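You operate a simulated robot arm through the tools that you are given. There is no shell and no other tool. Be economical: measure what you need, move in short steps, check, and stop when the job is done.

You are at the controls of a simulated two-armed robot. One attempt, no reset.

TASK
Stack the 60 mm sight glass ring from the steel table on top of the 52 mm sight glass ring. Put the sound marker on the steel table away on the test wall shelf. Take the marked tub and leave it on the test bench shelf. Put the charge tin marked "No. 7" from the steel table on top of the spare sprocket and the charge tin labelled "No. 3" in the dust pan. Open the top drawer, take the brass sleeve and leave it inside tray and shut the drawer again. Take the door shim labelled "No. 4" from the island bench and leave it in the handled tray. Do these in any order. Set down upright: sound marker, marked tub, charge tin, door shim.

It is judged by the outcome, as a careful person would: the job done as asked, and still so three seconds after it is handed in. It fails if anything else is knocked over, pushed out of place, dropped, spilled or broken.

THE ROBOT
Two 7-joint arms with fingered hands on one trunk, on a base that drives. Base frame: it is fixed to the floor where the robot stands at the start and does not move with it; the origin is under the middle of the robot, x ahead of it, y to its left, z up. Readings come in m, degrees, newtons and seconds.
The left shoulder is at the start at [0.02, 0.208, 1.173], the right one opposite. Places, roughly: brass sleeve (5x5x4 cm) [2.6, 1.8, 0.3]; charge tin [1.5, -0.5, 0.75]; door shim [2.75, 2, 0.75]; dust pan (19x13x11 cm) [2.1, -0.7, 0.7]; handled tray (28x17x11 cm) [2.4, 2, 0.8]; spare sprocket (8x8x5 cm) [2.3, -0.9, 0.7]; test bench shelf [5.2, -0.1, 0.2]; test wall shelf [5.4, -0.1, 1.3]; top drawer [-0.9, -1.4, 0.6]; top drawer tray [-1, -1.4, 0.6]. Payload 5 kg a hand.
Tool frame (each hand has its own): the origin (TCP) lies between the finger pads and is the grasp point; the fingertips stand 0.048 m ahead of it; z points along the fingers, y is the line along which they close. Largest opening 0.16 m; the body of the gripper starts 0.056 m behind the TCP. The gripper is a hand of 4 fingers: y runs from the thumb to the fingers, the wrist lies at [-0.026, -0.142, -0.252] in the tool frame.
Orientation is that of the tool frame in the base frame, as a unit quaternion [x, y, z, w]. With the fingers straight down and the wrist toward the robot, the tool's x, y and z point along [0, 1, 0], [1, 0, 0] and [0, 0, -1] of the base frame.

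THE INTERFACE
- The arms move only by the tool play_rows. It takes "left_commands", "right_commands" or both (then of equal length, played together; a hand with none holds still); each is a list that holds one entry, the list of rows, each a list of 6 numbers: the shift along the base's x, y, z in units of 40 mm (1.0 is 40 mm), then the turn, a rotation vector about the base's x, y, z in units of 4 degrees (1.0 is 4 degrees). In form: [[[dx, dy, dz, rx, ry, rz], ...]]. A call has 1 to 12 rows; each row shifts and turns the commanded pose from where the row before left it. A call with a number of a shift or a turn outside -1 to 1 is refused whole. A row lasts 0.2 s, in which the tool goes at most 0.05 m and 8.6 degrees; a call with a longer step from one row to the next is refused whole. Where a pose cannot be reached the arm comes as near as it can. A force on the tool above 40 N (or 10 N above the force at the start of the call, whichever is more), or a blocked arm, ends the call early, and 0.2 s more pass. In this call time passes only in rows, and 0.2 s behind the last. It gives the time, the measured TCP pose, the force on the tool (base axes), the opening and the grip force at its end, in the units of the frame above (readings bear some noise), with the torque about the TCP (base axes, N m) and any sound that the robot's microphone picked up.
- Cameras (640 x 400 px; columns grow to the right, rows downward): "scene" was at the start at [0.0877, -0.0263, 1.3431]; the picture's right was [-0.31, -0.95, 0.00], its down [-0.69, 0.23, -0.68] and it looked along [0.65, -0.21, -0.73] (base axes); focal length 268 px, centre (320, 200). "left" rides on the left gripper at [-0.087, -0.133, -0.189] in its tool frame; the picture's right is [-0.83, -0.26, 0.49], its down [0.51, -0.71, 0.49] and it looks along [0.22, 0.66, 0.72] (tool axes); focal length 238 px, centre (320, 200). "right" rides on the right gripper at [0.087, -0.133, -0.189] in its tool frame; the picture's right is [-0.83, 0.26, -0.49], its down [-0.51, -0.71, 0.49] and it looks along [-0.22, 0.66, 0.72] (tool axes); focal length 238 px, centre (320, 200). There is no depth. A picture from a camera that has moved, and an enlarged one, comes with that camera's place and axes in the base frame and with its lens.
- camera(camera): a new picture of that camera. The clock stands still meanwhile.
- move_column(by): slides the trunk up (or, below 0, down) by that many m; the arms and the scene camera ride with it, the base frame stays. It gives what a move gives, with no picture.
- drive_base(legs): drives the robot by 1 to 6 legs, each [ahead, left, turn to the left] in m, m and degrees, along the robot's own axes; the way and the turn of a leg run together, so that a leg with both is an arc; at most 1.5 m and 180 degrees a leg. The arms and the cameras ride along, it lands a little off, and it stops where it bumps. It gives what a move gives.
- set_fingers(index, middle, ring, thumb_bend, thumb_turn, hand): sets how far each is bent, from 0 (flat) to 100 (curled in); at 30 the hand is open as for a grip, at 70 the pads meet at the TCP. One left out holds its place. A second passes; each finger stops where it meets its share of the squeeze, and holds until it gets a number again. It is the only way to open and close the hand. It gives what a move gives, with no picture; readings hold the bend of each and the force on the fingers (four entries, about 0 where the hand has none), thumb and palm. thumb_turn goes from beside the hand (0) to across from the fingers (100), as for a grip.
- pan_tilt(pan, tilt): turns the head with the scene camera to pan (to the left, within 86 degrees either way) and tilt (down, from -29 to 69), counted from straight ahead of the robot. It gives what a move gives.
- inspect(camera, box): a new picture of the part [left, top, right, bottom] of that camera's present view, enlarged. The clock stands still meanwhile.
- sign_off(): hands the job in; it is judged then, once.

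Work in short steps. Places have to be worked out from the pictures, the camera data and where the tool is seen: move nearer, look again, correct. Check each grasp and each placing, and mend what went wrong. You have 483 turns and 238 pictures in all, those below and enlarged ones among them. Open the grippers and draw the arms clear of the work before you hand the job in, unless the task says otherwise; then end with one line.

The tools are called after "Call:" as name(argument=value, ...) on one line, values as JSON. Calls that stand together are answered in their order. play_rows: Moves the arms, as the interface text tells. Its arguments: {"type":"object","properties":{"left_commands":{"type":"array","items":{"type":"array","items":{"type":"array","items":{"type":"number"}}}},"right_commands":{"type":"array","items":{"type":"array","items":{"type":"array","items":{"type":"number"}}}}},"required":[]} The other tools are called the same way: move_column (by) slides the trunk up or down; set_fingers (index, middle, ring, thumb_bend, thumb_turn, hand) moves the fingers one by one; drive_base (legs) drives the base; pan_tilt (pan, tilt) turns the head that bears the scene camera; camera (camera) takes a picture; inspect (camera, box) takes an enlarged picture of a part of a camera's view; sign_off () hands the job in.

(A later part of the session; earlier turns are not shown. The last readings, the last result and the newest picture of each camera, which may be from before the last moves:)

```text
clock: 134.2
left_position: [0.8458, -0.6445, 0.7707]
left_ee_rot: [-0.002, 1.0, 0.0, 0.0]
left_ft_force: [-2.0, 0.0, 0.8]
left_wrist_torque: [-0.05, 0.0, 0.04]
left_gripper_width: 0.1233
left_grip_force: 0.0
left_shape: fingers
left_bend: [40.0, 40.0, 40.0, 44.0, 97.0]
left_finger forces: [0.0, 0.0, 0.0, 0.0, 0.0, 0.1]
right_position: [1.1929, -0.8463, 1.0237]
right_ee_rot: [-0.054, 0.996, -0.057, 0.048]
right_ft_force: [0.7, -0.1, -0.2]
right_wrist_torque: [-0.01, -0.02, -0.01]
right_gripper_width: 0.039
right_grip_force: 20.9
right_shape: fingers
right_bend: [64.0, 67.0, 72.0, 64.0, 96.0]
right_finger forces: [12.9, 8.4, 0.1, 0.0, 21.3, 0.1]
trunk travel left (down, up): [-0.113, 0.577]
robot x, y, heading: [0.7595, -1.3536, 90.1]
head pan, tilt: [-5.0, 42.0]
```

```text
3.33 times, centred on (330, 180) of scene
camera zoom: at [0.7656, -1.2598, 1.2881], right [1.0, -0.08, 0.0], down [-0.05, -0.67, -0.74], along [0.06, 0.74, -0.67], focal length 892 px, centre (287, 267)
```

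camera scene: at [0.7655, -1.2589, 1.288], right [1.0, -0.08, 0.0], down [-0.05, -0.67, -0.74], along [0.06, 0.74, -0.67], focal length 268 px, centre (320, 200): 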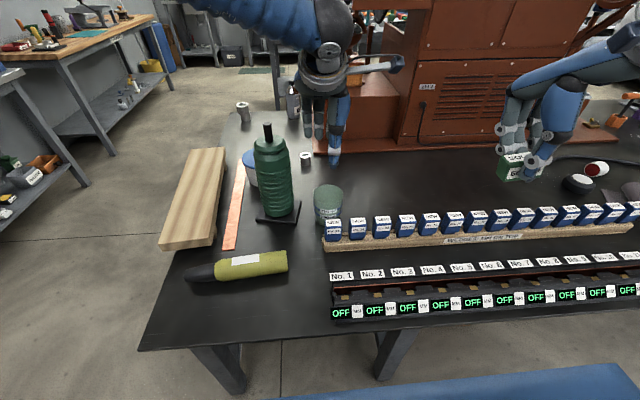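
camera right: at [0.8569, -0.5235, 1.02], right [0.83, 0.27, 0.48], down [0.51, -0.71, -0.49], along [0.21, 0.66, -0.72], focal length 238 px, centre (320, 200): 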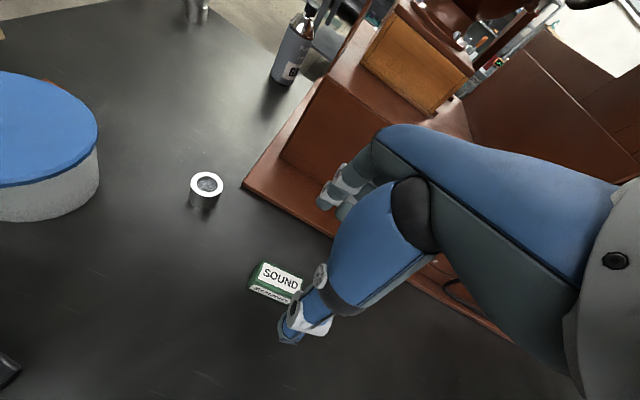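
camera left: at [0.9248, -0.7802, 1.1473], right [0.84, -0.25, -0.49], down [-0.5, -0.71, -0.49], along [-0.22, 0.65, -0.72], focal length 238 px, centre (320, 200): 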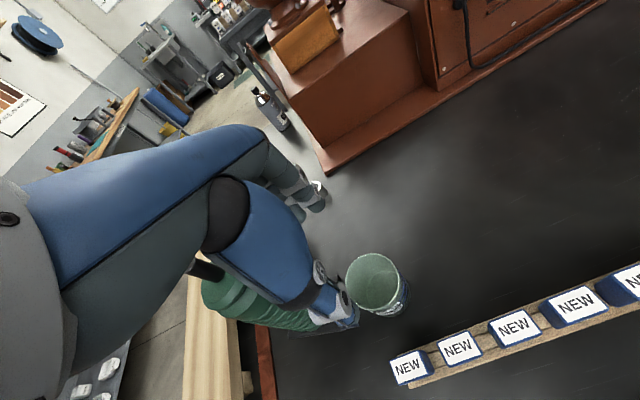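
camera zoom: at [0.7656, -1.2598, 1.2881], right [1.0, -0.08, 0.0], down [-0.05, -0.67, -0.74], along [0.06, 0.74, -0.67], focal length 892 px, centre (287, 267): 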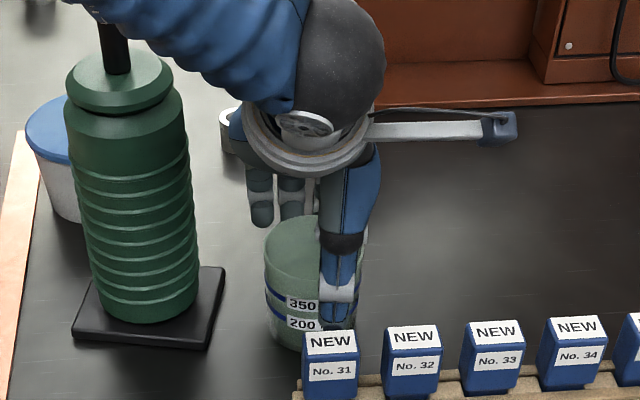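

Fingers straddle the tub. Close moderately and lift.

Call:
set_fingers(hand="left", index=58, middle=58, ring=58, thumb_bend=58)

Call:
play_rows(left_commands=[[[0, 0, 0.3, 0, 0, 0], [0, 0, 0.6, 0, 0, 0]]])

Call:
inspect(camera="scene", box=[270, 100, 390, 240])

```text
clock: 135.2
left_position: [0.8456, -0.6446, 0.7716]
left_ee_rot: [-0.005, 1.0, 0.0, -0.001]
left_ft_force: [-0.6, 0.3, 1.5]
left_wrist_torque: [0.04, 0.1, -0.01]
left_gripper_width: 0.0879
left_grip_force: 14.5
left_shape: fingers
left_bend: [52.0, 53.0, 57.0, 52.0, 97.0]
left_finger forces: [6.2, 8.1, 0.1, 0.0, 14.0, 0.0]
right_position: [1.1926, -0.8468, 1.0237]
right_ee_rot: [-0.054, 0.996, -0.057, 0.048]
right_ft_force: [1.0, 1.0, -0.1]
right_wrist_torque: [0.01, -0.01, 0.01]
right_gripper_width: 0.0393
right_grip_force: 20.8
right_shape: fingers
right_bend: [64.0, 67.0, 72.0, 64.0, 96.0]
right_finger forces: [13.0, 8.5, 0.0, 0.0, 21.3, 0.0]
trunk travel left (down, up): [-0.113, 0.577]
robot x, y, heading: [0.7588, -1.3565, 90.0]
head pan, tilt: [-5.0, 42.0]
```

```text
clock: 135.8
left_position: [0.8479, -0.6461, 0.8076]
left_ee_rot: [-0.002, 1.0, -0.001, 0.001]
left_ft_force: [0.4, -0.6, -2.0]
left_wrist_torque: [0.07, -0.02, -0.02]
left_gripper_width: 0.0883
left_grip_force: 14.0
left_shape: fingers
left_bend: [52.0, 53.0, 57.0, 52.0, 97.0]
left_finger forces: [6.1, 7.6, 0.1, 0.0, 14.3, 0.1]
right_position: [1.1922, -0.8455, 1.0244]
right_ee_rot: [-0.054, 0.996, -0.057, 0.048]
right_ft_force: [0.3, 0.6, -0.6]
right_wrist_torque: [0.04, -0.05, 0.05]
right_gripper_width: 0.0392
right_grip_force: 21.2
right_shape: fingers
right_bend: [64.0, 67.0, 72.0, 64.0, 96.0]
right_finger forces: [12.9, 8.4, 0.1, 0.0, 21.3, 0.0]
trunk travel left (down, up): [-0.113, 0.577]
robot x, y, heading: [0.7598, -1.3494, 90.2]
head pan, tilt: [-5.0, 42.0]
```

```text
2.86 times, centred on (330, 170) of scene
camera zoom: at [0.7654, -1.2603, 1.2882], right [1.0, -0.08, 0.0], down [-0.05, -0.67, -0.74], along [0.06, 0.74, -0.67], focal length 765 px, centre (291, 286)
```

zoom: 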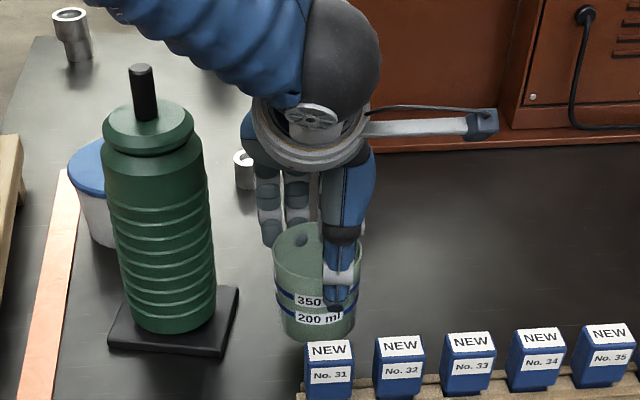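

Tub lifted and upright (base 117 mm below TCP). Raise and retract it.

Call:
play_rows(left_commands=[[[0, 0, 1, 0, 0, 0], [0, 0, 1, 0, 0, 0], [0, 0, 1, 0, 0, 0], [0, 0, 1, 0, 0, 0], [0, 0, 1, 0, 0, 0], [0, 0, 1, 0, 0, 0], [0, -1, 0.5, 0, 0, 0], [0, -1, 0.3, 0, 0, 0], [-0.3, -1, 0, 0, 0, 0], [-0.3, -1, 0, 0, 0, 0], [-0.3, -1, 0, 0, 0, 0]]])

Call:
camera(camera="scene")

```text
clock: 138.2
left_position: [0.8068, -0.8447, 1.0802]
left_ee_rot: [-0.003, 1.0, 0.001, 0.0]
left_ft_force: [-1.6, -0.9, -0.8]
left_wrist_torque: [0.06, -0.02, 0.0]
left_gripper_width: 0.0882
left_grip_force: 14.0
left_shape: fingers
left_bend: [52.0, 53.0, 57.0, 52.0, 97.0]
left_finger forces: [6.6, 7.7, 0.0, 0.1, 14.1, 0.0]
right_position: [1.1919, -0.8479, 1.0261]
right_ee_rot: [-0.054, 0.996, -0.056, 0.048]
right_ft_force: [-0.8, -0.2, 0.3]
right_wrist_torque: [0.06, -0.04, 0.02]
right_gripper_width: 0.0391
right_grip_force: 21.3
right_shape: fingers
right_bend: [64.0, 67.0, 72.0, 64.0, 96.0]
right_finger forces: [13.0, 8.5, 0.0, 0.0, 21.3, 0.0]
trunk travel left (down, up): [-0.113, 0.577]
robot x, y, heading: [0.7567, -1.3527, 90.3]
head pan, tilt: [-5.0, 42.0]
```

```text
140 pictures are left
camera scene: at [0.7649, -1.2612, 1.2883], right [1.0, -0.08, 0.0], down [-0.05, -0.67, -0.74], along [0.06, 0.74, -0.67], focal length 268 px, centre (320, 200)
```

scene: 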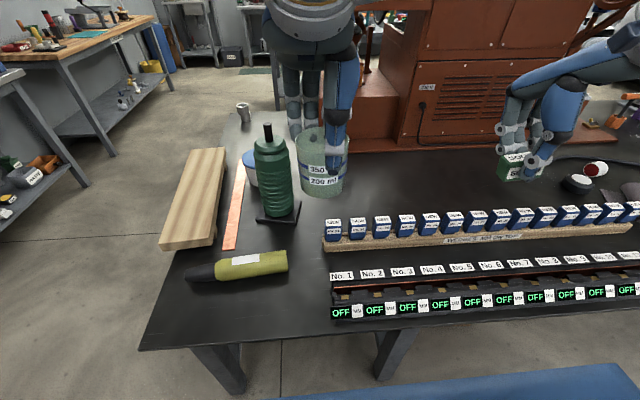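

Restore the right hand's level orientation while moving it outward a bit.

Call:
play_rows(right_commands=[[[0.6, 0.6, 0.3, 0, 0, 0], [0.6, 0.6, 0.3, 0.41, 0.35, -0.39], [0.3, 0.3, 0.3, 0.41, 0.35, -0.39], [0, 0, 0.3, 0.41, 0.35, -0.39], [0, 0, 0, 0.4, 0.33, -0.38]]])

Call:
move_column(by=0.1)

```text
clock: 139.4
left_position: [0.8082, -0.8428, 1.0791]
left_ee_rot: [-0.002, 1.0, 0.0, -0.001]
left_ft_force: [0.7, 0.5, -0.9]
left_wrist_torque: [-0.06, 0.02, -0.01]
left_gripper_width: 0.0882
left_grip_force: 14.1
left_shape: fingers
left_bend: [52.0, 53.0, 57.0, 52.0, 97.0]
left_finger forces: [6.5, 7.7, 0.0, 0.0, 14.0, 0.0]
right_position: [1.2518, -0.7863, 1.072]
right_ee_rot: [0.0, 1.0, 0.0, 0.0]
right_ft_force: [0.7, -0.2, -0.9]
right_wrist_torque: [0.0, 0.04, 0.02]
right_gripper_width: 0.0393
right_grip_force: 20.9
right_shape: fingers
right_bend: [64.0, 71.0, 72.0, 64.0, 96.0]
right_finger forces: [12.9, 8.5, 0.1, 0.1, 21.3, 0.0]
trunk travel left (down, up): [-0.113, 0.577]
robot x, y, heading: [0.7575, -1.3488, 90.2]
head pan, tilt: [-5.0, 42.0]
```

```text
clock: 140.7
left_position: [0.8072, -0.8433, 1.178]
left_ee_rot: [-0.004, 1.0, -0.002, -0.001]
left_ft_force: [-0.7, -0.3, -1.7]
left_wrist_torque: [0.0, 0.0, 0.01]
left_gripper_width: 0.088
left_grip_force: 14.2
left_shape: fingers
left_bend: [52.0, 53.0, 57.0, 52.0, 97.0]
left_finger forces: [6.5, 7.7, 0.0, 0.1, 14.1, 0.0]
right_position: [1.2525, -0.7869, 1.172]
right_ee_rot: [0.0, 1.0, -0.001, 0.0]
right_ft_force: [0.2, 0.7, -1.4]
right_wrist_torque: [0.01, -0.02, 0.02]
right_gripper_width: 0.0393
right_grip_force: 21.3
right_shape: fingers
right_bend: [64.0, 71.0, 72.0, 64.0, 96.0]
right_finger forces: [12.9, 8.4, 0.1, 0.0, 21.3, 0.0]
trunk travel left (down, up): [-0.213, 0.477]
robot x, y, heading: [0.7604, -1.3531, 90.2]
head pan, tilt: [-5.0, 42.0]
```

Drive: back off 0.2 and strafe right along the corridor to x≈3.7.

Call:
drive_base(legs=[[-0.2, 0, 0], [0, -1.5, 0], [0, -1.4, 0]])

Call:
pan_tilt(pan=-60, tilt=20)

Call:
camera(camera="scene")

```text
clock: 156.1
left_position: [3.7377, -1.0262, 1.1782]
left_ee_rot: [0.0, 1.0, 0.001, 0.0]
left_ft_force: [0.4, -0.2, -0.1]
left_wrist_torque: [-0.03, 0.02, -0.01]
left_gripper_width: 0.088
left_grip_force: 13.9
left_shape: fingers
left_bend: [52.0, 53.0, 57.0, 52.0, 97.0]
left_finger forces: [6.5, 7.7, 0.1, 0.1, 14.0, 0.1]
right_position: [4.1835, -0.9727, 1.1724]
right_ee_rot: [0.003, 1.0, 0.0, 0.001]
right_ft_force: [0.4, 0.0, -0.2]
right_wrist_torque: [-0.01, 0.05, 0.04]
right_gripper_width: 0.0391
right_grip_force: 22.2
right_shape: fingers
right_bend: [64.0, 71.0, 72.0, 64.0, 96.0]
right_finger forces: [12.9, 8.3, 0.0, 0.0, 21.4, 0.1]
trunk travel left (down, up): [-0.213, 0.477]
robot x, y, heading: [3.6838, -1.5321, 89.9]
head pan, tilt: [-5.0, 42.0]
```

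```text
clock: 157.3
left_position: [3.7378, -1.0266, 1.1778]
left_ee_rot: [0.0, 1.0, 0.001, 0.0]
left_ft_force: [-0.2, -0.7, -1.4]
left_wrist_torque: [-0.01, 0.01, -0.01]
left_gripper_width: 0.0881
left_grip_force: 14.4
left_shape: fingers
left_bend: [52.0, 53.0, 57.0, 52.0, 97.0]
left_finger forces: [6.6, 7.7, 0.0, 0.0, 14.0, 0.1]
right_position: [4.1834, -0.9712, 1.1723]
right_ee_rot: [0.004, 1.0, 0.0, 0.0]
right_ft_force: [-1.0, 0.4, -1.5]
right_wrist_torque: [-0.05, -0.01, 0.0]
right_gripper_width: 0.0393
right_grip_force: 21.7
right_shape: fingers
right_bend: [64.0, 71.0, 72.0, 64.0, 96.0]
right_finger forces: [12.9, 8.4, 0.0, 0.0, 21.3, 0.1]
trunk travel left (down, up): [-0.213, 0.477]
robot x, y, heading: [3.685, -1.5378, 90.0]
head pan, tilt: [-60.0, 20.0]
```

```text
139 pictures are left
camera scene: at [3.7664, -1.4794, 1.4225], right [0.5, -0.87, 0.0], down [-0.3, -0.17, -0.94], along [0.81, 0.47, -0.34], focal length 268 px, centre (320, 200)
```

scene: 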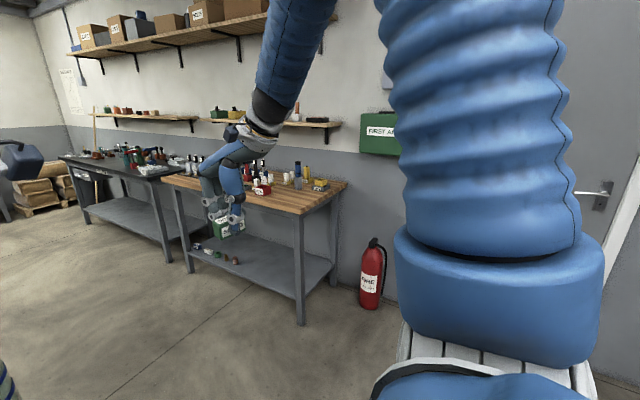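

Call:
inspect(camera="scene", box=[150, 90, 390, 320])

```text
1.74 times, centred on (270, 205) of scene
camera zoom: at [3.7664, -1.4794, 1.4225], right [0.5, -0.87, 0.0], down [-0.3, -0.17, -0.94], along [0.81, 0.47, -0.34], focal length 466 px, centre (407, 191)
```

zoom: 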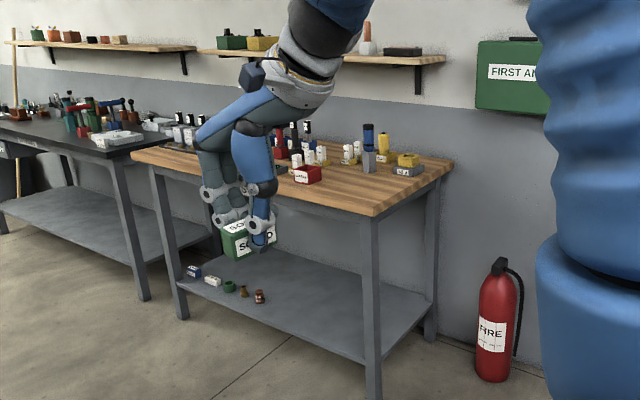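

The wooden bench (y from −0.62 to 0.55) is the test bench, with wall shelf at z≈1.27. Turn to face it and approach.

Call:
drive_base(legs=[[0, 0, -90], [0.45, 0, 0], [0, 1.3, 0]])

Call:
pan_tilt(pan=0, tilt=15)

Call:
camera(camera="scene")

```text
clock: 170.0
left_position: [4.685, -0.3347, 1.1774]
left_ee_rot: [0.719, 0.695, 0.0, 0.0]
left_ft_force: [-0.5, 0.6, -1.3]
left_wrist_torque: [0.0, 0.0, -0.04]
left_gripper_width: 0.0876
left_grip_force: 13.2
left_shape: fingers
left_bend: [52.0, 53.0, 57.0, 52.0, 97.0]
left_finger forces: [6.2, 7.3, 0.0, 0.1, 13.3, 0.0]
right_position: [4.7208, -0.7806, 1.1728]
right_ee_rot: [0.722, 0.692, 0.0, 0.0]
right_ft_force: [-0.7, 1.2, -0.2]
right_wrist_torque: [-0.02, -0.01, -0.01]
right_gripper_width: 0.0391
right_grip_force: 20.2
right_shape: fingers
right_bend: [64.0, 71.0, 72.0, 64.0, 96.0]
right_finger forces: [12.4, 8.0, 0.0, 0.0, 20.5, 0.0]
trunk travel left (down, up): [-0.213, 0.477]
robot x, y, heading: [4.1736, -0.265, -2.0]
head pan, tilt: [-60.0, 20.0]
```

```text
clock: 171.3
left_position: [4.6838, -0.3339, 1.1785]
left_ee_rot: [0.72, 0.694, 0.0, 0.001]
left_ft_force: [-0.7, 0.0, -1.2]
left_wrist_torque: [-0.02, 0.01, 0.01]
left_gripper_width: 0.0877
left_grip_force: 13.6
left_shape: fingers
left_bend: [52.0, 53.0, 57.0, 52.0, 97.0]
left_finger forces: [6.2, 7.4, 0.0, 0.0, 13.3, 0.0]
right_position: [4.7209, -0.7811, 1.1724]
right_ee_rot: [0.722, 0.691, 0.0, 0.0]
right_ft_force: [0.1, -0.3, -1.1]
right_wrist_torque: [-0.01, 0.02, 0.01]
right_gripper_width: 0.0389
right_grip_force: 20.3
right_shape: fingers
right_bend: [64.0, 71.0, 72.0, 64.0, 96.0]
right_finger forces: [12.4, 8.0, 0.0, 0.0, 20.5, 0.1]
trunk travel left (down, up): [-0.213, 0.477]
robot x, y, heading: [4.1764, -0.2624, -2.0]
head pan, tilt: [0.0, 15.0]
```

```text
137 pictures are left
camera scene: at [4.2832, -0.2676, 1.4306], right [-0.04, -1.0, 0.0], down [-0.26, 0.01, -0.97], along [0.97, -0.04, -0.26], focal length 268 px, centre (320, 200)
```

scene: 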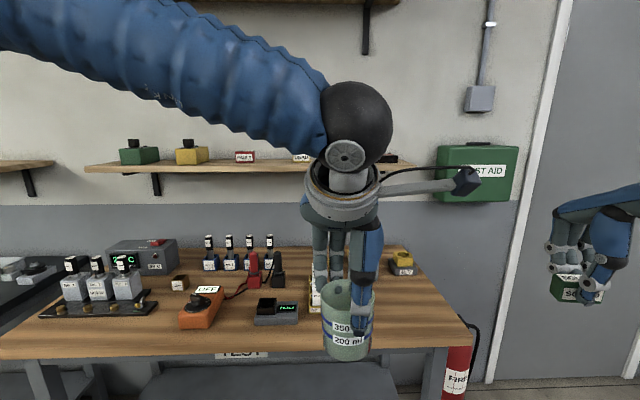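

The bench is labelled TEST. Zoom on the wall shelf for free space.

Call:
inspect(camera="scene", box=[80, 120, 420, 200])

```text
1.88 times, centred on (250, 160) of scene
camera zoom: at [4.2832, -0.2676, 1.4306], right [-0.04, -1.0, 0.0], down [-0.26, 0.01, -0.97], along [0.97, -0.04, -0.26], focal length 504 px, centre (452, 275)
```

zoom: 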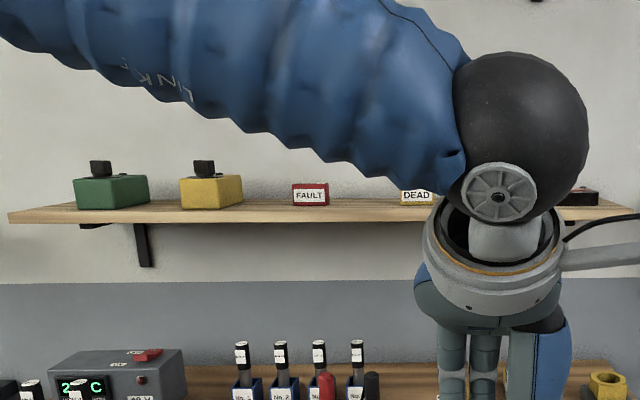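

Markers FAULT (y≈0.0) and DEAD (y≈-0.23) stand there; the slot between them at y≈-0.115 has room. Raise the trunk to see the shelf from above.

Call:
move_column(by=0.35)

Call:
pan_tilt(pan=5, tilt=25)

Call:
camera(camera="scene")

```text
clock: 174.7
left_position: [4.684, -0.3344, 1.5291]
left_ee_rot: [0.72, 0.694, 0.0, 0.0]
left_ft_force: [0.7, 0.8, -2.1]
left_wrist_torque: [0.0, -0.01, -0.02]
left_gripper_width: 0.0875
left_grip_force: 13.2
left_shape: fingers
left_bend: [52.0, 53.0, 57.0, 52.0, 97.0]
left_finger forces: [6.2, 7.4, 0.0, 0.0, 13.3, 0.0]
right_position: [4.7221, -0.7819, 1.5209]
right_ee_rot: [0.722, 0.691, 0.0, 0.0]
right_ft_force: [-0.8, -0.5, -1.2]
right_wrist_torque: [0.01, -0.02, 0.03]
right_gripper_width: 0.0392
right_grip_force: 20.2
right_shape: fingers
right_bend: [64.0, 71.0, 72.0, 64.0, 96.0]
right_finger forces: [12.4, 8.1, 0.0, 0.0, 20.5, 0.0]
trunk travel left (down, up): [-0.563, 0.127]
robot x, y, heading: [4.1745, -0.2618, -2.1]
head pan, tilt: [0.0, 15.0]
```

```text
clock: 175.4
left_position: [4.6848, -0.3342, 1.5289]
left_ee_rot: [0.72, 0.694, 0.0, -0.001]
left_ft_force: [-0.3, 0.4, -1.9]
left_wrist_torque: [0.01, 0.02, -0.03]
left_gripper_width: 0.0877
left_grip_force: 13.8
left_shape: fingers
left_bend: [52.0, 53.0, 57.0, 52.0, 97.0]
left_finger forces: [6.2, 7.3, 0.1, 0.1, 13.3, 0.1]
right_position: [4.7217, -0.7815, 1.5215]
right_ee_rot: [0.722, 0.692, 0.0, -0.001]
right_ft_force: [0.6, -0.8, -0.3]
right_wrist_torque: [0.01, -0.01, 0.02]
right_gripper_width: 0.0391
right_grip_force: 20.1
right_shape: fingers
right_bend: [64.0, 71.0, 72.0, 64.0, 96.0]
right_finger forces: [12.5, 8.1, 0.0, 0.0, 20.5, 0.0]
trunk travel left (down, up): [-0.563, 0.127]
robot x, y, heading: [4.1802, -0.2634, -2.0]
head pan, tilt: [5.0, 25.0]
```

```text
135 pictures are left
camera scene: at [4.2821, -0.2595, 1.7644], right [0.05, -1.0, 0.0], down [-0.42, -0.02, -0.91], along [0.91, 0.04, -0.42], focal length 268 px, centre (320, 200)
```

scene: 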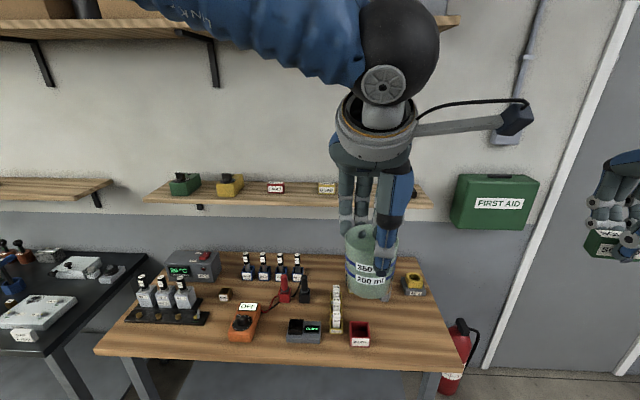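

Move the left hand (tub) out to the left for a clear view.

Call:
play_rows(left_commands=[[[-0.2, 1, 0, 0, 0, 0], [-0.2, 1, 0, 0, 0, 0], [-0.2, 1, 0, 0, 0, 0], [-0.2, 1, 0, 0, 0, 0], [-0.2, 1, 0, 0, 0, 0], [0, 1, 0, 0, 0, 0], [0, 1, 0, 0, 0, 0], [0, 1, 0, 0, 0, 0], [0, 1, 0, 0, 0, 0]]])

Call:
inspect(camera="scene", box=[130, 140, 450, 240])

```text
clock: 177.4
left_position: [4.6461, 0.0292, 1.5289]
left_ee_rot: [0.721, 0.693, -0.001, 0.0]
left_ft_force: [-0.3, 0.9, -1.5]
left_wrist_torque: [-0.16, -0.07, -0.02]
left_gripper_width: 0.0874
left_grip_force: 13.4
left_shape: fingers
left_bend: [52.0, 53.0, 57.0, 52.0, 97.0]
left_finger forces: [6.1, 7.1, 0.1, 0.0, 12.9, 0.1]
right_position: [4.7216, -0.7777, 1.5239]
right_ee_rot: [0.723, 0.691, -0.001, 0.0]
right_ft_force: [-0.1, 1.6, 0.4]
right_wrist_torque: [-0.11, -0.04, -0.04]
right_gripper_width: 0.0392
right_grip_force: 20.4
right_shape: fingers
right_bend: [64.0, 71.0, 72.0, 64.0, 96.0]
right_finger forces: [12.5, 8.1, 0.1, 0.0, 20.6, 0.0]
trunk travel left (down, up): [-0.563, 0.127]
robot x, y, heading: [4.1754, -0.2608, -2.2]
head pan, tilt: [5.0, 25.0]
```

```text
2.00 times, centred on (290, 190) of scene
camera zoom: at [4.2814, -0.256, 1.7644], right [0.05, -1.0, 0.0], down [-0.42, -0.02, -0.91], along [0.91, 0.04, -0.42], focal length 535 px, centre (380, 220)
```

zoom: 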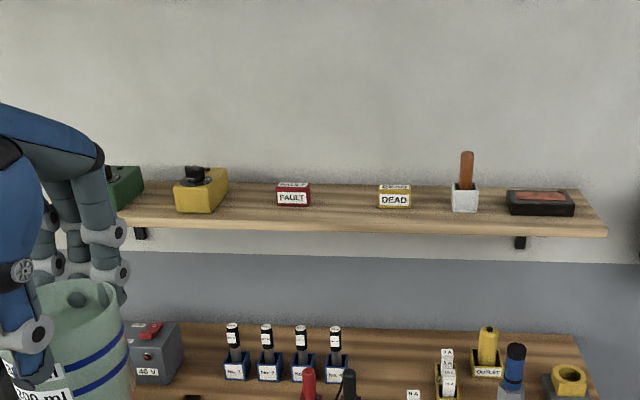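

Shelf top ≈1.304, front edge x≈5.22, wall ≈5.47. Target for SOUND: [5.345,-0.12]. Drive closer and straighten heading.

Call:
drive_base(legs=[[0, 0.3, 2], [0.38, 0, 0]])

Call:
camera(camera="scene")

Call:
camera(camera="right")

```text
clock: 181.5
left_position: [5.0146, 0.3444, 1.5305]
left_ee_rot: [0.71, 0.704, 0.001, 0.0]
left_ft_force: [0.6, -0.2, -1.9]
left_wrist_torque: [0.01, -0.04, 0.0]
left_gripper_width: 0.0875
left_grip_force: 13.2
left_shape: fingers
left_bend: [52.0, 53.0, 57.0, 52.0, 97.0]
left_finger forces: [6.3, 7.2, 0.0, 0.1, 13.0, 0.0]
right_position: [5.1155, -0.4605, 1.5215]
right_ee_rot: [0.712, 0.702, 0.0, 0.0]
right_ft_force: [0.4, 0.0, -0.1]
right_wrist_torque: [-0.01, -0.01, 0.01]
right_gripper_width: 0.0391
right_grip_force: 20.1
right_shape: fingers
right_bend: [64.0, 71.0, 72.0, 64.0, 96.0]
right_finger forces: [12.4, 8.1, 0.0, 0.1, 20.5, 0.0]
trunk travel left (down, up): [-0.563, 0.127]
robot x, y, heading: [4.5539, 0.043, -0.3]
head pan, tilt: [5.0, 25.0]
```

```text
133 pictures are left
camera scene: at [4.6598, 0.048, 1.7645], right [0.08, -1.0, 0.0], down [-0.42, -0.03, -0.91], along [0.9, 0.07, -0.42], focal length 268 px, centre (320, 200)
```

scene: 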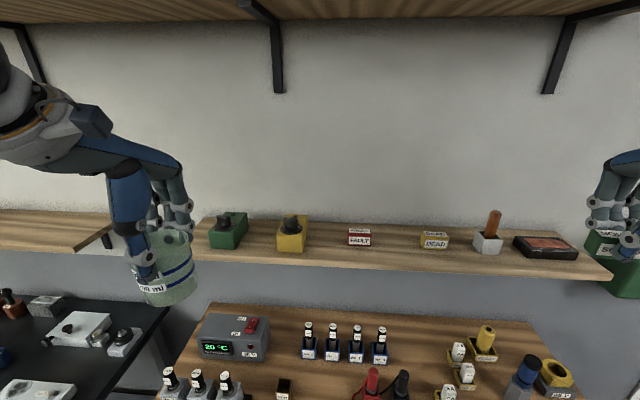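

```text
132 pictures are left
camera right: at [4.9833, -0.3717, 1.7113], right [0.25, -0.84, 0.49], down [-0.72, -0.5, -0.49], along [0.65, -0.23, -0.72], focal length 238 px, centre (320, 200)
```

right: 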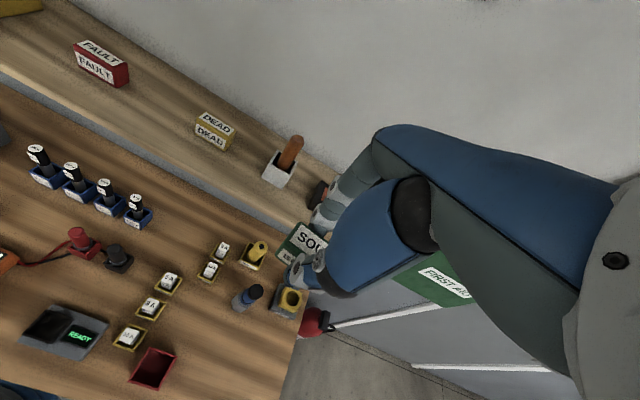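

Consistent: slot centre [5.348,-0.125]. Move the right hand sideways then forward at height.

Call:
play_rows(right_commands=[[[0, 0.93, 0, 0, 0, 0], [0, 0.93, 0, 0, 0, 0], [0, 0.93, 0, 0, 0, 0], [0, 0.93, 0, 0, 0, 0], [0.3, 0.93, 0, 0, 0, 0], [0.5, 0.93, 0, 0, 0, 0], [0.6, 0.93, 0, 0, 0, 0], [0.6, 0.93, 0, 0, 0, 0], [0.6, 0.93, 0, 0, 0, 0], [1, 0, -0.3, 0, 0, 0], [1, 0, -0.5, 0, 0, 0], [1, 0, -0.5, 0, 0, 0]]])

Call:
camera(camera="scene")

Call:
camera(camera="right")

```text
clock: 184.1
left_position: [5.0189, 0.3448, 1.5297]
left_ee_rot: [0.71, 0.705, -0.002, -0.001]
left_ft_force: [1.4, 0.3, -1.6]
left_wrist_torque: [-0.04, 0.1, -0.05]
left_gripper_width: 0.0874
left_grip_force: 13.2
left_shape: fingers
left_bend: [52.0, 53.0, 57.0, 52.0, 97.0]
left_finger forces: [6.2, 7.2, 0.1, 0.0, 13.0, 0.1]
right_position: [5.3434, -0.1271, 1.4665]
right_ee_rot: [0.712, 0.702, -0.002, 0.0]
right_ft_force: [1.3, -0.1, -1.6]
right_wrist_torque: [0.03, 0.13, 0.02]
right_gripper_width: 0.039
right_grip_force: 20.0
right_shape: fingers
right_bend: [64.0, 71.0, 72.0, 64.0, 96.0]
right_finger forces: [12.2, 8.1, 0.0, 0.0, 20.4, 0.0]
trunk travel left (down, up): [-0.563, 0.127]
robot x, y, heading: [4.5565, 0.0421, -0.5]
head pan, tilt: [5.0, 25.0]
```

```text
131 pictures are left
camera scene: at [4.6638, 0.0488, 1.7641], right [0.08, -1.0, 0.0], down [-0.42, -0.03, -0.91], along [0.9, 0.07, -0.42], focal length 268 px, centre (320, 200)
```

scene: 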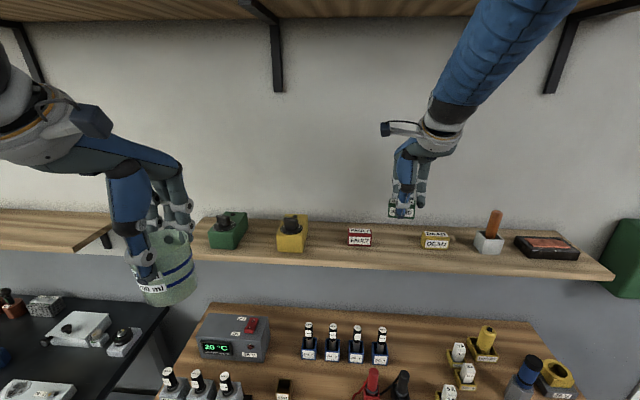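

```text
130 pictures are left
camera right: at [5.2122, -0.0382, 1.6563], right [0.25, -0.84, 0.49], down [-0.72, -0.5, -0.49], along [0.65, -0.23, -0.72], focal length 238 px, centre (320, 200)
```

right: 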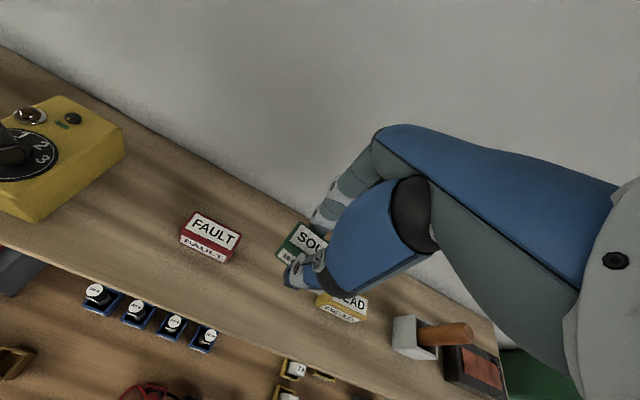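

Clear of neighbours; shift +8 mm in y and lower to just above the shelf.

Call:
play_rows(right_commands=[[[0.05, 0.2, -0.6, 0, 0, 0], [0, 0, -0.9, 0, 0, 0], [0, 0, -0.7, 0, 0, 0], [0, 0, -0.2, 0, 0, 0]]])

Call:
inspect(camera="scene", box=[340, 170, 480, 270])

Call:
inspect(camera="right", box=[180, 160, 380, 340])

```text
clock: 185.1
left_position: [5.0162, 0.3447, 1.5305]
left_ee_rot: [0.709, 0.705, 0.0, 0.0]
left_ft_force: [-0.5, 1.2, -1.2]
left_wrist_torque: [-0.03, -0.01, 0.0]
left_gripper_width: 0.0873
left_grip_force: 13.4
left_shape: fingers
left_bend: [52.0, 53.0, 57.0, 52.0, 97.0]
left_finger forces: [6.3, 7.2, 0.1, 0.0, 13.0, 0.1]
right_position: [5.341, -0.1172, 1.3726]
right_ee_rot: [0.712, 0.702, 0.0, 0.0]
right_ft_force: [0.2, 0.1, -0.6]
right_wrist_torque: [-0.03, 0.02, -0.04]
right_gripper_width: 0.0386
right_grip_force: 20.4
right_shape: fingers
right_bend: [64.0, 71.0, 72.0, 64.0, 96.0]
right_finger forces: [12.3, 8.1, 0.0, 0.0, 20.5, 0.0]
trunk travel left (down, up): [-0.563, 0.127]
robot x, y, heading: [4.5576, 0.0422, -0.6]
head pan, tilt: [5.0, 25.0]
```

```text
4.00 times, centred on (410, 220) of scene
camera zoom: at [4.6608, 0.0483, 1.7644], right [0.08, -1.0, 0.0], down [-0.42, -0.03, -0.91], along [0.9, 0.07, -0.42], focal length 1071 px, centre (-40, 120)
```

zoom: 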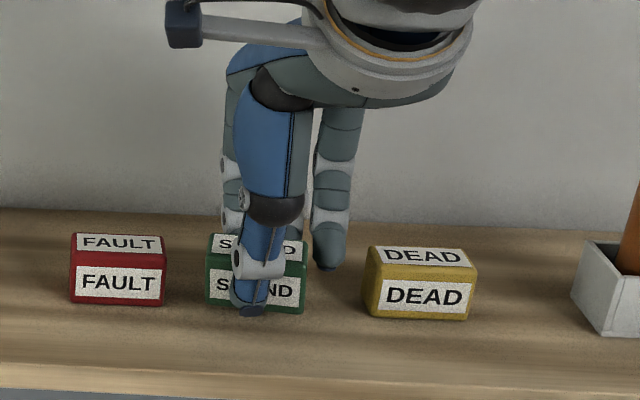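

```text
2.22 times, centred on (280, 250) of right
camera zoom: at [5.209, -0.0289, 1.5612], right [0.25, -0.84, 0.49], down [-0.72, -0.5, -0.49], along [0.65, -0.23, -0.72], focal length 530 px, centre (409, 89)
```

zoom: 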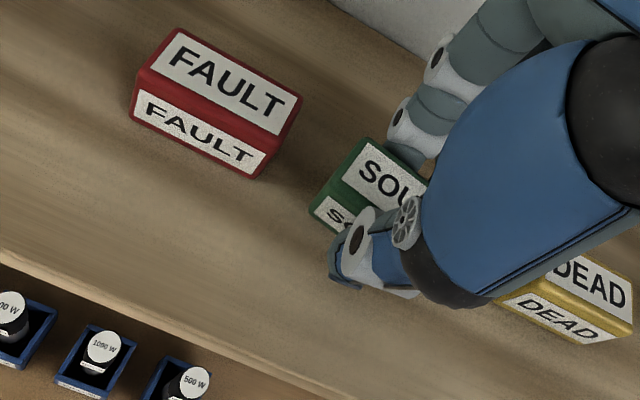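

Good. Lower to contact in small steps.

Call:
play_rows(right_commands=[[[0, 0, -0.1, 0, 0, 0], [0, 0, -0.08, 0, 0, 0]]])

Call:
play_rows(right_commands=[[[0, 0, -0.05, 0, 0, 0], [0, 0, -0.04, 0, 0, 0]]])

```text
clock: 185.7
left_position: [5.0157, 0.3448, 1.5302]
left_ee_rot: [0.709, 0.705, 0.0, 0.0]
left_ft_force: [-0.4, -0.3, -1.8]
left_wrist_torque: [-0.02, 0.02, -0.04]
left_gripper_width: 0.0873
left_grip_force: 13.1
left_shape: fingers
left_bend: [52.0, 53.0, 57.0, 52.0, 97.0]
left_finger forces: [6.2, 7.1, 0.1, 0.1, 13.0, 0.0]
right_position: [5.3416, -0.1188, 1.3661]
right_ee_rot: [0.712, 0.702, 0.0, 0.001]
right_ft_force: [0.7, -1.2, -0.9]
right_wrist_torque: [0.0, 0.01, -0.03]
right_gripper_width: 0.0388
right_grip_force: 21.0
right_shape: fingers
right_bend: [64.0, 71.0, 72.0, 64.0, 96.0]
right_finger forces: [12.3, 8.0, 0.0, 0.1, 20.4, 0.1]
trunk travel left (down, up): [-0.563, 0.127]
robot x, y, heading: [4.5554, 0.0411, -0.3]
head pan, tilt: [5.0, 25.0]
```

```text
clock: 186.3
left_position: [5.0158, 0.3433, 1.5312]
left_ee_rot: [0.71, 0.704, 0.001, 0.0]
left_ft_force: [-0.5, -0.2, -1.4]
left_wrist_torque: [0.0, -0.03, 0.01]
left_gripper_width: 0.0873
left_grip_force: 13.0
left_shape: fingers
left_bend: [52.0, 53.0, 57.0, 52.0, 97.0]
left_finger forces: [6.3, 7.2, 0.0, 0.1, 13.1, 0.1]
right_position: [5.342, -0.1183, 1.3639]
right_ee_rot: [0.712, 0.702, 0.001, -0.001]
right_ft_force: [0.0, -1.5, 1.6]
right_wrist_torque: [0.07, 0.04, 0.01]
right_gripper_width: 0.039
right_grip_force: 20.1
right_shape: fingers
right_bend: [64.0, 71.0, 72.0, 64.0, 96.0]
right_finger forces: [12.6, 8.0, 0.0, 0.0, 20.7, 0.0]
trunk travel left (down, up): [-0.563, 0.127]
robot x, y, heading: [4.5608, 0.0369, -0.4]
head pan, tilt: [5.0, 25.0]
```

Call:
play_rows(right_commands=[[[0, 0, -0.03, 0, 0, 0], [0, 0, -0.02, 0, 0, 0]]])

```text
clock: 186.9
left_position: [5.0141, 0.3447, 1.5306]
left_ee_rot: [0.709, 0.705, 0.0, 0.0]
left_ft_force: [-0.7, -0.3, -0.2]
left_wrist_torque: [0.0, -0.01, 0.0]
left_gripper_width: 0.0871
left_grip_force: 13.0
left_shape: fingers
left_bend: [52.0, 53.0, 57.0, 52.0, 97.0]
left_finger forces: [6.3, 7.2, 0.0, 0.1, 12.9, 0.1]
right_position: [5.3416, -0.1189, 1.3623]
right_ee_rot: [0.712, 0.702, 0.001, 0.001]
right_ft_force: [-0.4, -0.9, 6.1]
right_wrist_torque: [0.19, 0.11, 0.06]
right_gripper_width: 0.039
right_grip_force: 20.9
right_shape: fingers
right_bend: [64.0, 71.0, 72.0, 64.0, 96.0]
right_finger forces: [13.9, 7.6, 0.0, 0.1, 21.3, 0.1]
trunk travel left (down, up): [-0.563, 0.127]
robot x, y, heading: [4.5586, 0.0464, -0.3]
head pan, tilt: [5.0, 25.0]
```

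Contact. Release and lift.

Call:
set_fingers(hand="right", index=54, middle=54, ring=54, thumb_bend=54)

Call:
play_rows(right_commands=[[[0, 0, 0.3, 0, 0, 0], [0, 0, 0.7, 0, 0, 0], [0, 0, 0.9, 0, 0, 0], [0, 0, 0.9, 0, 0, 0], [-1, 0, 0.5, 0, 0, 0], [-1, -0.3, 0.2, 0, 0, 0], [-1, -0.5, 0, 0, 0, 0], [-0.8, -0.8, 0, 0, 0, 0], [-0.8, -0.8, 0, 0, 0, 0], [-0.8, -0.8, 0, 0, 0, 0]]])

Call:
inspect(camera="scene", box=[340, 170, 480, 270])

```text
clock: 187.9
left_position: [5.0161, 0.3443, 1.5299]
left_ee_rot: [0.71, 0.704, 0.0, -0.001]
left_ft_force: [-0.1, 0.4, -1.1]
left_wrist_torque: [0.02, -0.01, 0.0]
left_gripper_width: 0.0875
left_grip_force: 13.0
left_shape: fingers
left_bend: [52.0, 53.0, 57.0, 52.0, 97.0]
left_finger forces: [6.2, 7.2, 0.1, 0.0, 13.0, 0.0]
right_position: [5.341, -0.1176, 1.3618]
right_ee_rot: [0.712, 0.702, 0.0, 0.0]
right_ft_force: [0.2, -0.3, 0.1]
right_wrist_torque: [0.03, -0.01, 0.01]
right_gripper_width: 0.0746
right_grip_force: 0.0
right_shape: fingers
right_bend: [54.0, 54.0, 54.0, 54.0, 97.0]
right_finger forces: [0.1, 0.0, 0.1, 0.1, 0.0, 0.0]
trunk travel left (down, up): [-0.563, 0.127]
robot x, y, heading: [4.5564, 0.0439, -0.7]
head pan, tilt: [5.0, 25.0]
```

```text
clock: 190.1
left_position: [5.015, 0.3478, 1.5313]
left_ee_rot: [0.71, 0.705, -0.001, 0.0]
left_ft_force: [-0.8, 1.6, -0.7]
left_wrist_torque: [-0.13, -0.08, -0.03]
left_gripper_width: 0.0875
left_grip_force: 13.1
left_shape: fingers
left_bend: [52.0, 53.0, 57.0, 52.0, 97.0]
left_finger forces: [6.2, 7.3, 0.1, 0.1, 13.0, 0.1]
right_position: [5.124, -0.239, 1.4876]
right_ee_rot: [0.71, 0.703, -0.039, -0.015]
right_ft_force: [8.0, 6.2, 7.1]
right_wrist_torque: [-0.39, 0.45, 0.0]
right_gripper_width: 0.0754
right_grip_force: 0.0
right_shape: fingers
right_bend: [54.0, 54.0, 54.0, 54.0, 97.0]
right_finger forces: [0.0, 0.1, 0.0, 0.0, 0.0, 0.0]
right hand out of reach, approached as far as the arm can: row 9, 10
trunk travel left (down, up): [-0.563, 0.127]
robot x, y, heading: [4.556, 0.0417, -0.2]
head pan, tilt: [5.0, 25.0]
```

```text
4.00 times, centred on (410, 220) of scene
camera zoom: at [4.6604, 0.0509, 1.7644], right [0.08, -1.0, 0.0], down [-0.42, -0.04, -0.91], along [0.9, 0.07, -0.42], focal length 1071 px, centre (-40, 120)
```

zoom: 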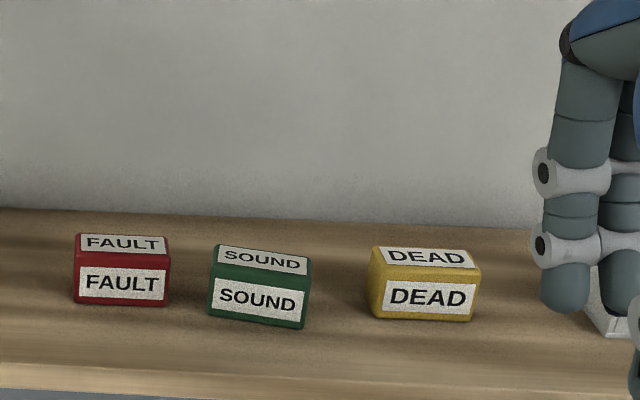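

SOUND is standing properly. Back away, align for the lower shelf, and lower the trunk.

Call:
drive_base(legs=[[-0.5, 0, 0], [0, -0.5, 0]])

Call:
move_column(by=-0.5)

Call:
pan_tilt(pan=10, tilt=40)

Call:
camera(camera="scene")

```text
clock: 195.6
left_position: [4.5042, -0.1527, 1.5304]
left_ee_rot: [0.708, 0.706, 0.0, -0.001]
left_ft_force: [-0.7, 0.2, -0.7]
left_wrist_torque: [-0.02, -0.03, 0.0]
left_gripper_width: 0.0875
left_grip_force: 13.2
left_shape: fingers
left_bend: [52.0, 53.0, 57.0, 52.0, 97.0]
left_finger forces: [6.1, 7.2, 0.0, 0.0, 13.1, 0.1]
right_position: [4.6195, -0.7349, 1.487]
right_ee_rot: [0.715, 0.699, -0.024, -0.022]
right_ft_force: [0.8, 0.7, 0.5]
right_wrist_torque: [-0.02, 0.01, -0.01]
right_gripper_width: 0.0751
right_grip_force: 0.1
right_shape: fingers
right_bend: [54.0, 54.0, 54.0, 54.0, 97.0]
right_finger forces: [0.0, 0.0, 0.0, 0.1, 0.0, 0.0]
trunk travel left (down, up): [-0.563, 0.127]
robot x, y, heading: [4.0495, -0.4597, -0.0]
head pan, tilt: [5.0, 25.0]
```

```text
refused: -0.5 is not a number from -0.4 to 0.4
```

```text
clock: 196.4
left_position: [4.5047, -0.1529, 1.5307]
left_ee_rot: [0.708, 0.706, -0.001, -0.001]
left_ft_force: [-0.2, -1.2, -1.8]
left_wrist_torque: [0.02, -0.03, 0.02]
left_gripper_width: 0.0875
left_grip_force: 12.9
left_shape: fingers
left_bend: [52.0, 53.0, 57.0, 52.0, 97.0]
left_finger forces: [6.2, 7.1, 0.1, 0.0, 13.0, 0.1]
right_position: [4.6187, -0.7365, 1.487]
right_ee_rot: [0.715, 0.699, -0.023, -0.021]
right_ft_force: [-0.1, 0.4, -0.1]
right_wrist_torque: [0.02, -0.01, 0.01]
right_gripper_width: 0.075
right_grip_force: 0.1
right_shape: fingers
right_bend: [54.0, 54.0, 54.0, 54.0, 97.0]
right_finger forces: [0.0, 0.1, 0.0, 0.0, 0.0, 0.0]
trunk travel left (down, up): [-0.563, 0.127]
robot x, y, heading: [4.0457, -0.4571, 0.0]
head pan, tilt: [10.0, 40.0]
```

```text
126 pictures are left
camera scene: at [4.1437, -0.446, 1.7412], right [0.17, -0.99, 0.0], down [-0.63, -0.11, -0.77], along [0.76, 0.13, -0.64], focal length 268 px, centre (320, 200)
```

scene: 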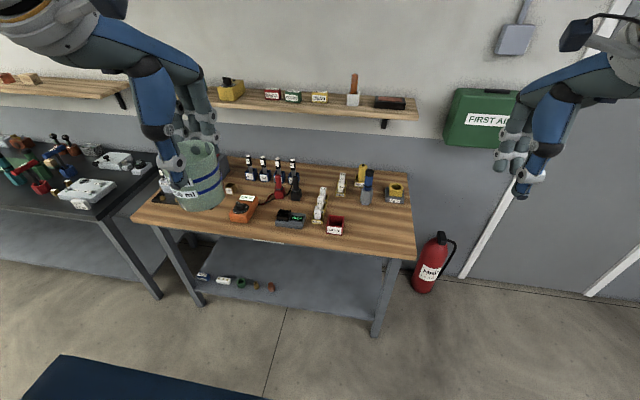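

Lower the trunk in two steps.

Call:
move_column(by=-0.35)

Call:
move_column(by=-0.2)

Call:
pan_tilt(pan=10, tilt=45)

Call:
camera(camera="scene")

```text
clock: 199.8
left_position: [4.5049, -0.1527, 1.1813]
left_ee_rot: [0.708, 0.706, -0.001, 0.0]
left_ft_force: [-0.6, 0.3, -1.2]
left_wrist_torque: [-0.04, -0.04, 0.01]
left_gripper_width: 0.0875
left_grip_force: 12.5
left_shape: fingers
left_bend: [52.0, 53.0, 57.0, 52.0, 97.0]
left_finger forces: [6.2, 7.2, 0.1, 0.1, 12.9, 0.1]
right_position: [4.6188, -0.7361, 1.1375]
right_ee_rot: [0.715, 0.699, -0.023, -0.021]
right_ft_force: [-1.1, 0.5, 0.1]
right_wrist_torque: [-0.01, 0.0, -0.01]
right_gripper_width: 0.0753
right_grip_force: 0.0
right_shape: fingers
right_bend: [54.0, 54.0, 54.0, 54.0, 97.0]
right_finger forces: [0.0, 0.0, 0.0, 0.1, 0.0, 0.0]
trunk travel left (down, up): [-0.213, 0.477]
robot x, y, heading: [4.0463, -0.4597, -0.0]
head pan, tilt: [10.0, 40.0]
```

```text
clock: 202.0
left_position: [4.5056, -0.1529, 0.981]
left_ee_rot: [0.708, 0.706, 0.0, 0.0]
left_ft_force: [0.4, -1.1, -1.3]
left_wrist_torque: [0.03, 0.0, -0.02]
left_gripper_width: 0.0869
left_grip_force: 13.0
left_shape: fingers
left_bend: [52.0, 53.0, 57.0, 52.0, 97.0]
left_finger forces: [6.2, 7.3, 0.0, 0.0, 13.0, 0.0]
right_position: [4.6183, -0.7357, 0.9386]
right_ee_rot: [0.715, 0.698, -0.023, -0.021]
right_ft_force: [-0.3, 0.3, 0.1]
right_wrist_torque: [-0.01, 0.01, 0.01]
right_gripper_width: 0.0753
right_grip_force: 0.0
right_shape: fingers
right_bend: [54.0, 54.0, 54.0, 54.0, 97.0]
right_finger forces: [0.0, 0.1, 0.0, 0.0, 0.1, 0.0]
trunk travel left (down, up): [-0.013, 0.677]
robot x, y, heading: [4.0445, -0.4542, -0.0]
head pan, tilt: [10.0, 40.0]
```

```text
clock: 202.6
left_position: [4.5059, -0.152, 0.9806]
left_ee_rot: [0.707, 0.707, 0.0, 0.0]
left_ft_force: [-0.5, -0.5, -0.6]
left_wrist_torque: [0.0, 0.0, 0.02]
left_gripper_width: 0.0876
left_grip_force: 14.0
left_shape: fingers
left_bend: [52.0, 53.0, 57.0, 52.0, 97.0]
left_finger forces: [6.2, 7.3, 0.1, 0.1, 13.0, 0.1]
right_position: [4.618, -0.7359, 0.9363]
right_ee_rot: [0.715, 0.698, -0.023, -0.021]
right_ft_force: [0.9, -0.3, 0.7]
right_wrist_torque: [-0.03, 0.0, 0.02]
right_gripper_width: 0.0753
right_grip_force: 0.2
right_shape: fingers
right_bend: [54.0, 54.0, 54.0, 54.0, 97.0]
right_finger forces: [0.0, 0.0, 0.0, 0.1, 0.0, 0.0]
trunk travel left (down, up): [-0.013, 0.677]
robot x, y, heading: [4.0459, -0.4585, 0.0]
head pan, tilt: [10.0, 45.0]
```

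```text
125 pictures are left
camera scene: at [4.1398, -0.4458, 1.1839], right [0.17, -0.99, 0.0], down [-0.7, -0.12, -0.71], along [0.7, 0.12, -0.71], focal length 268 px, centre (320, 200)
```

scene: 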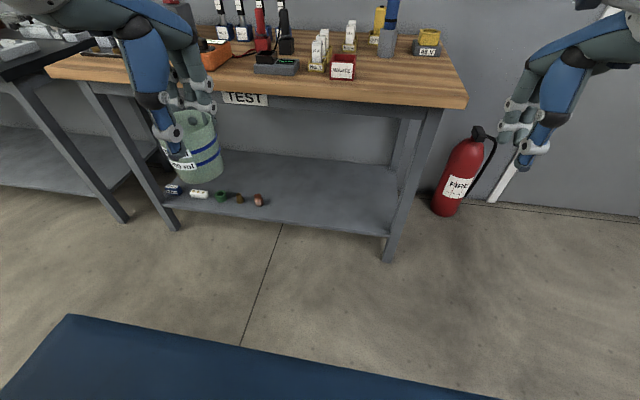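

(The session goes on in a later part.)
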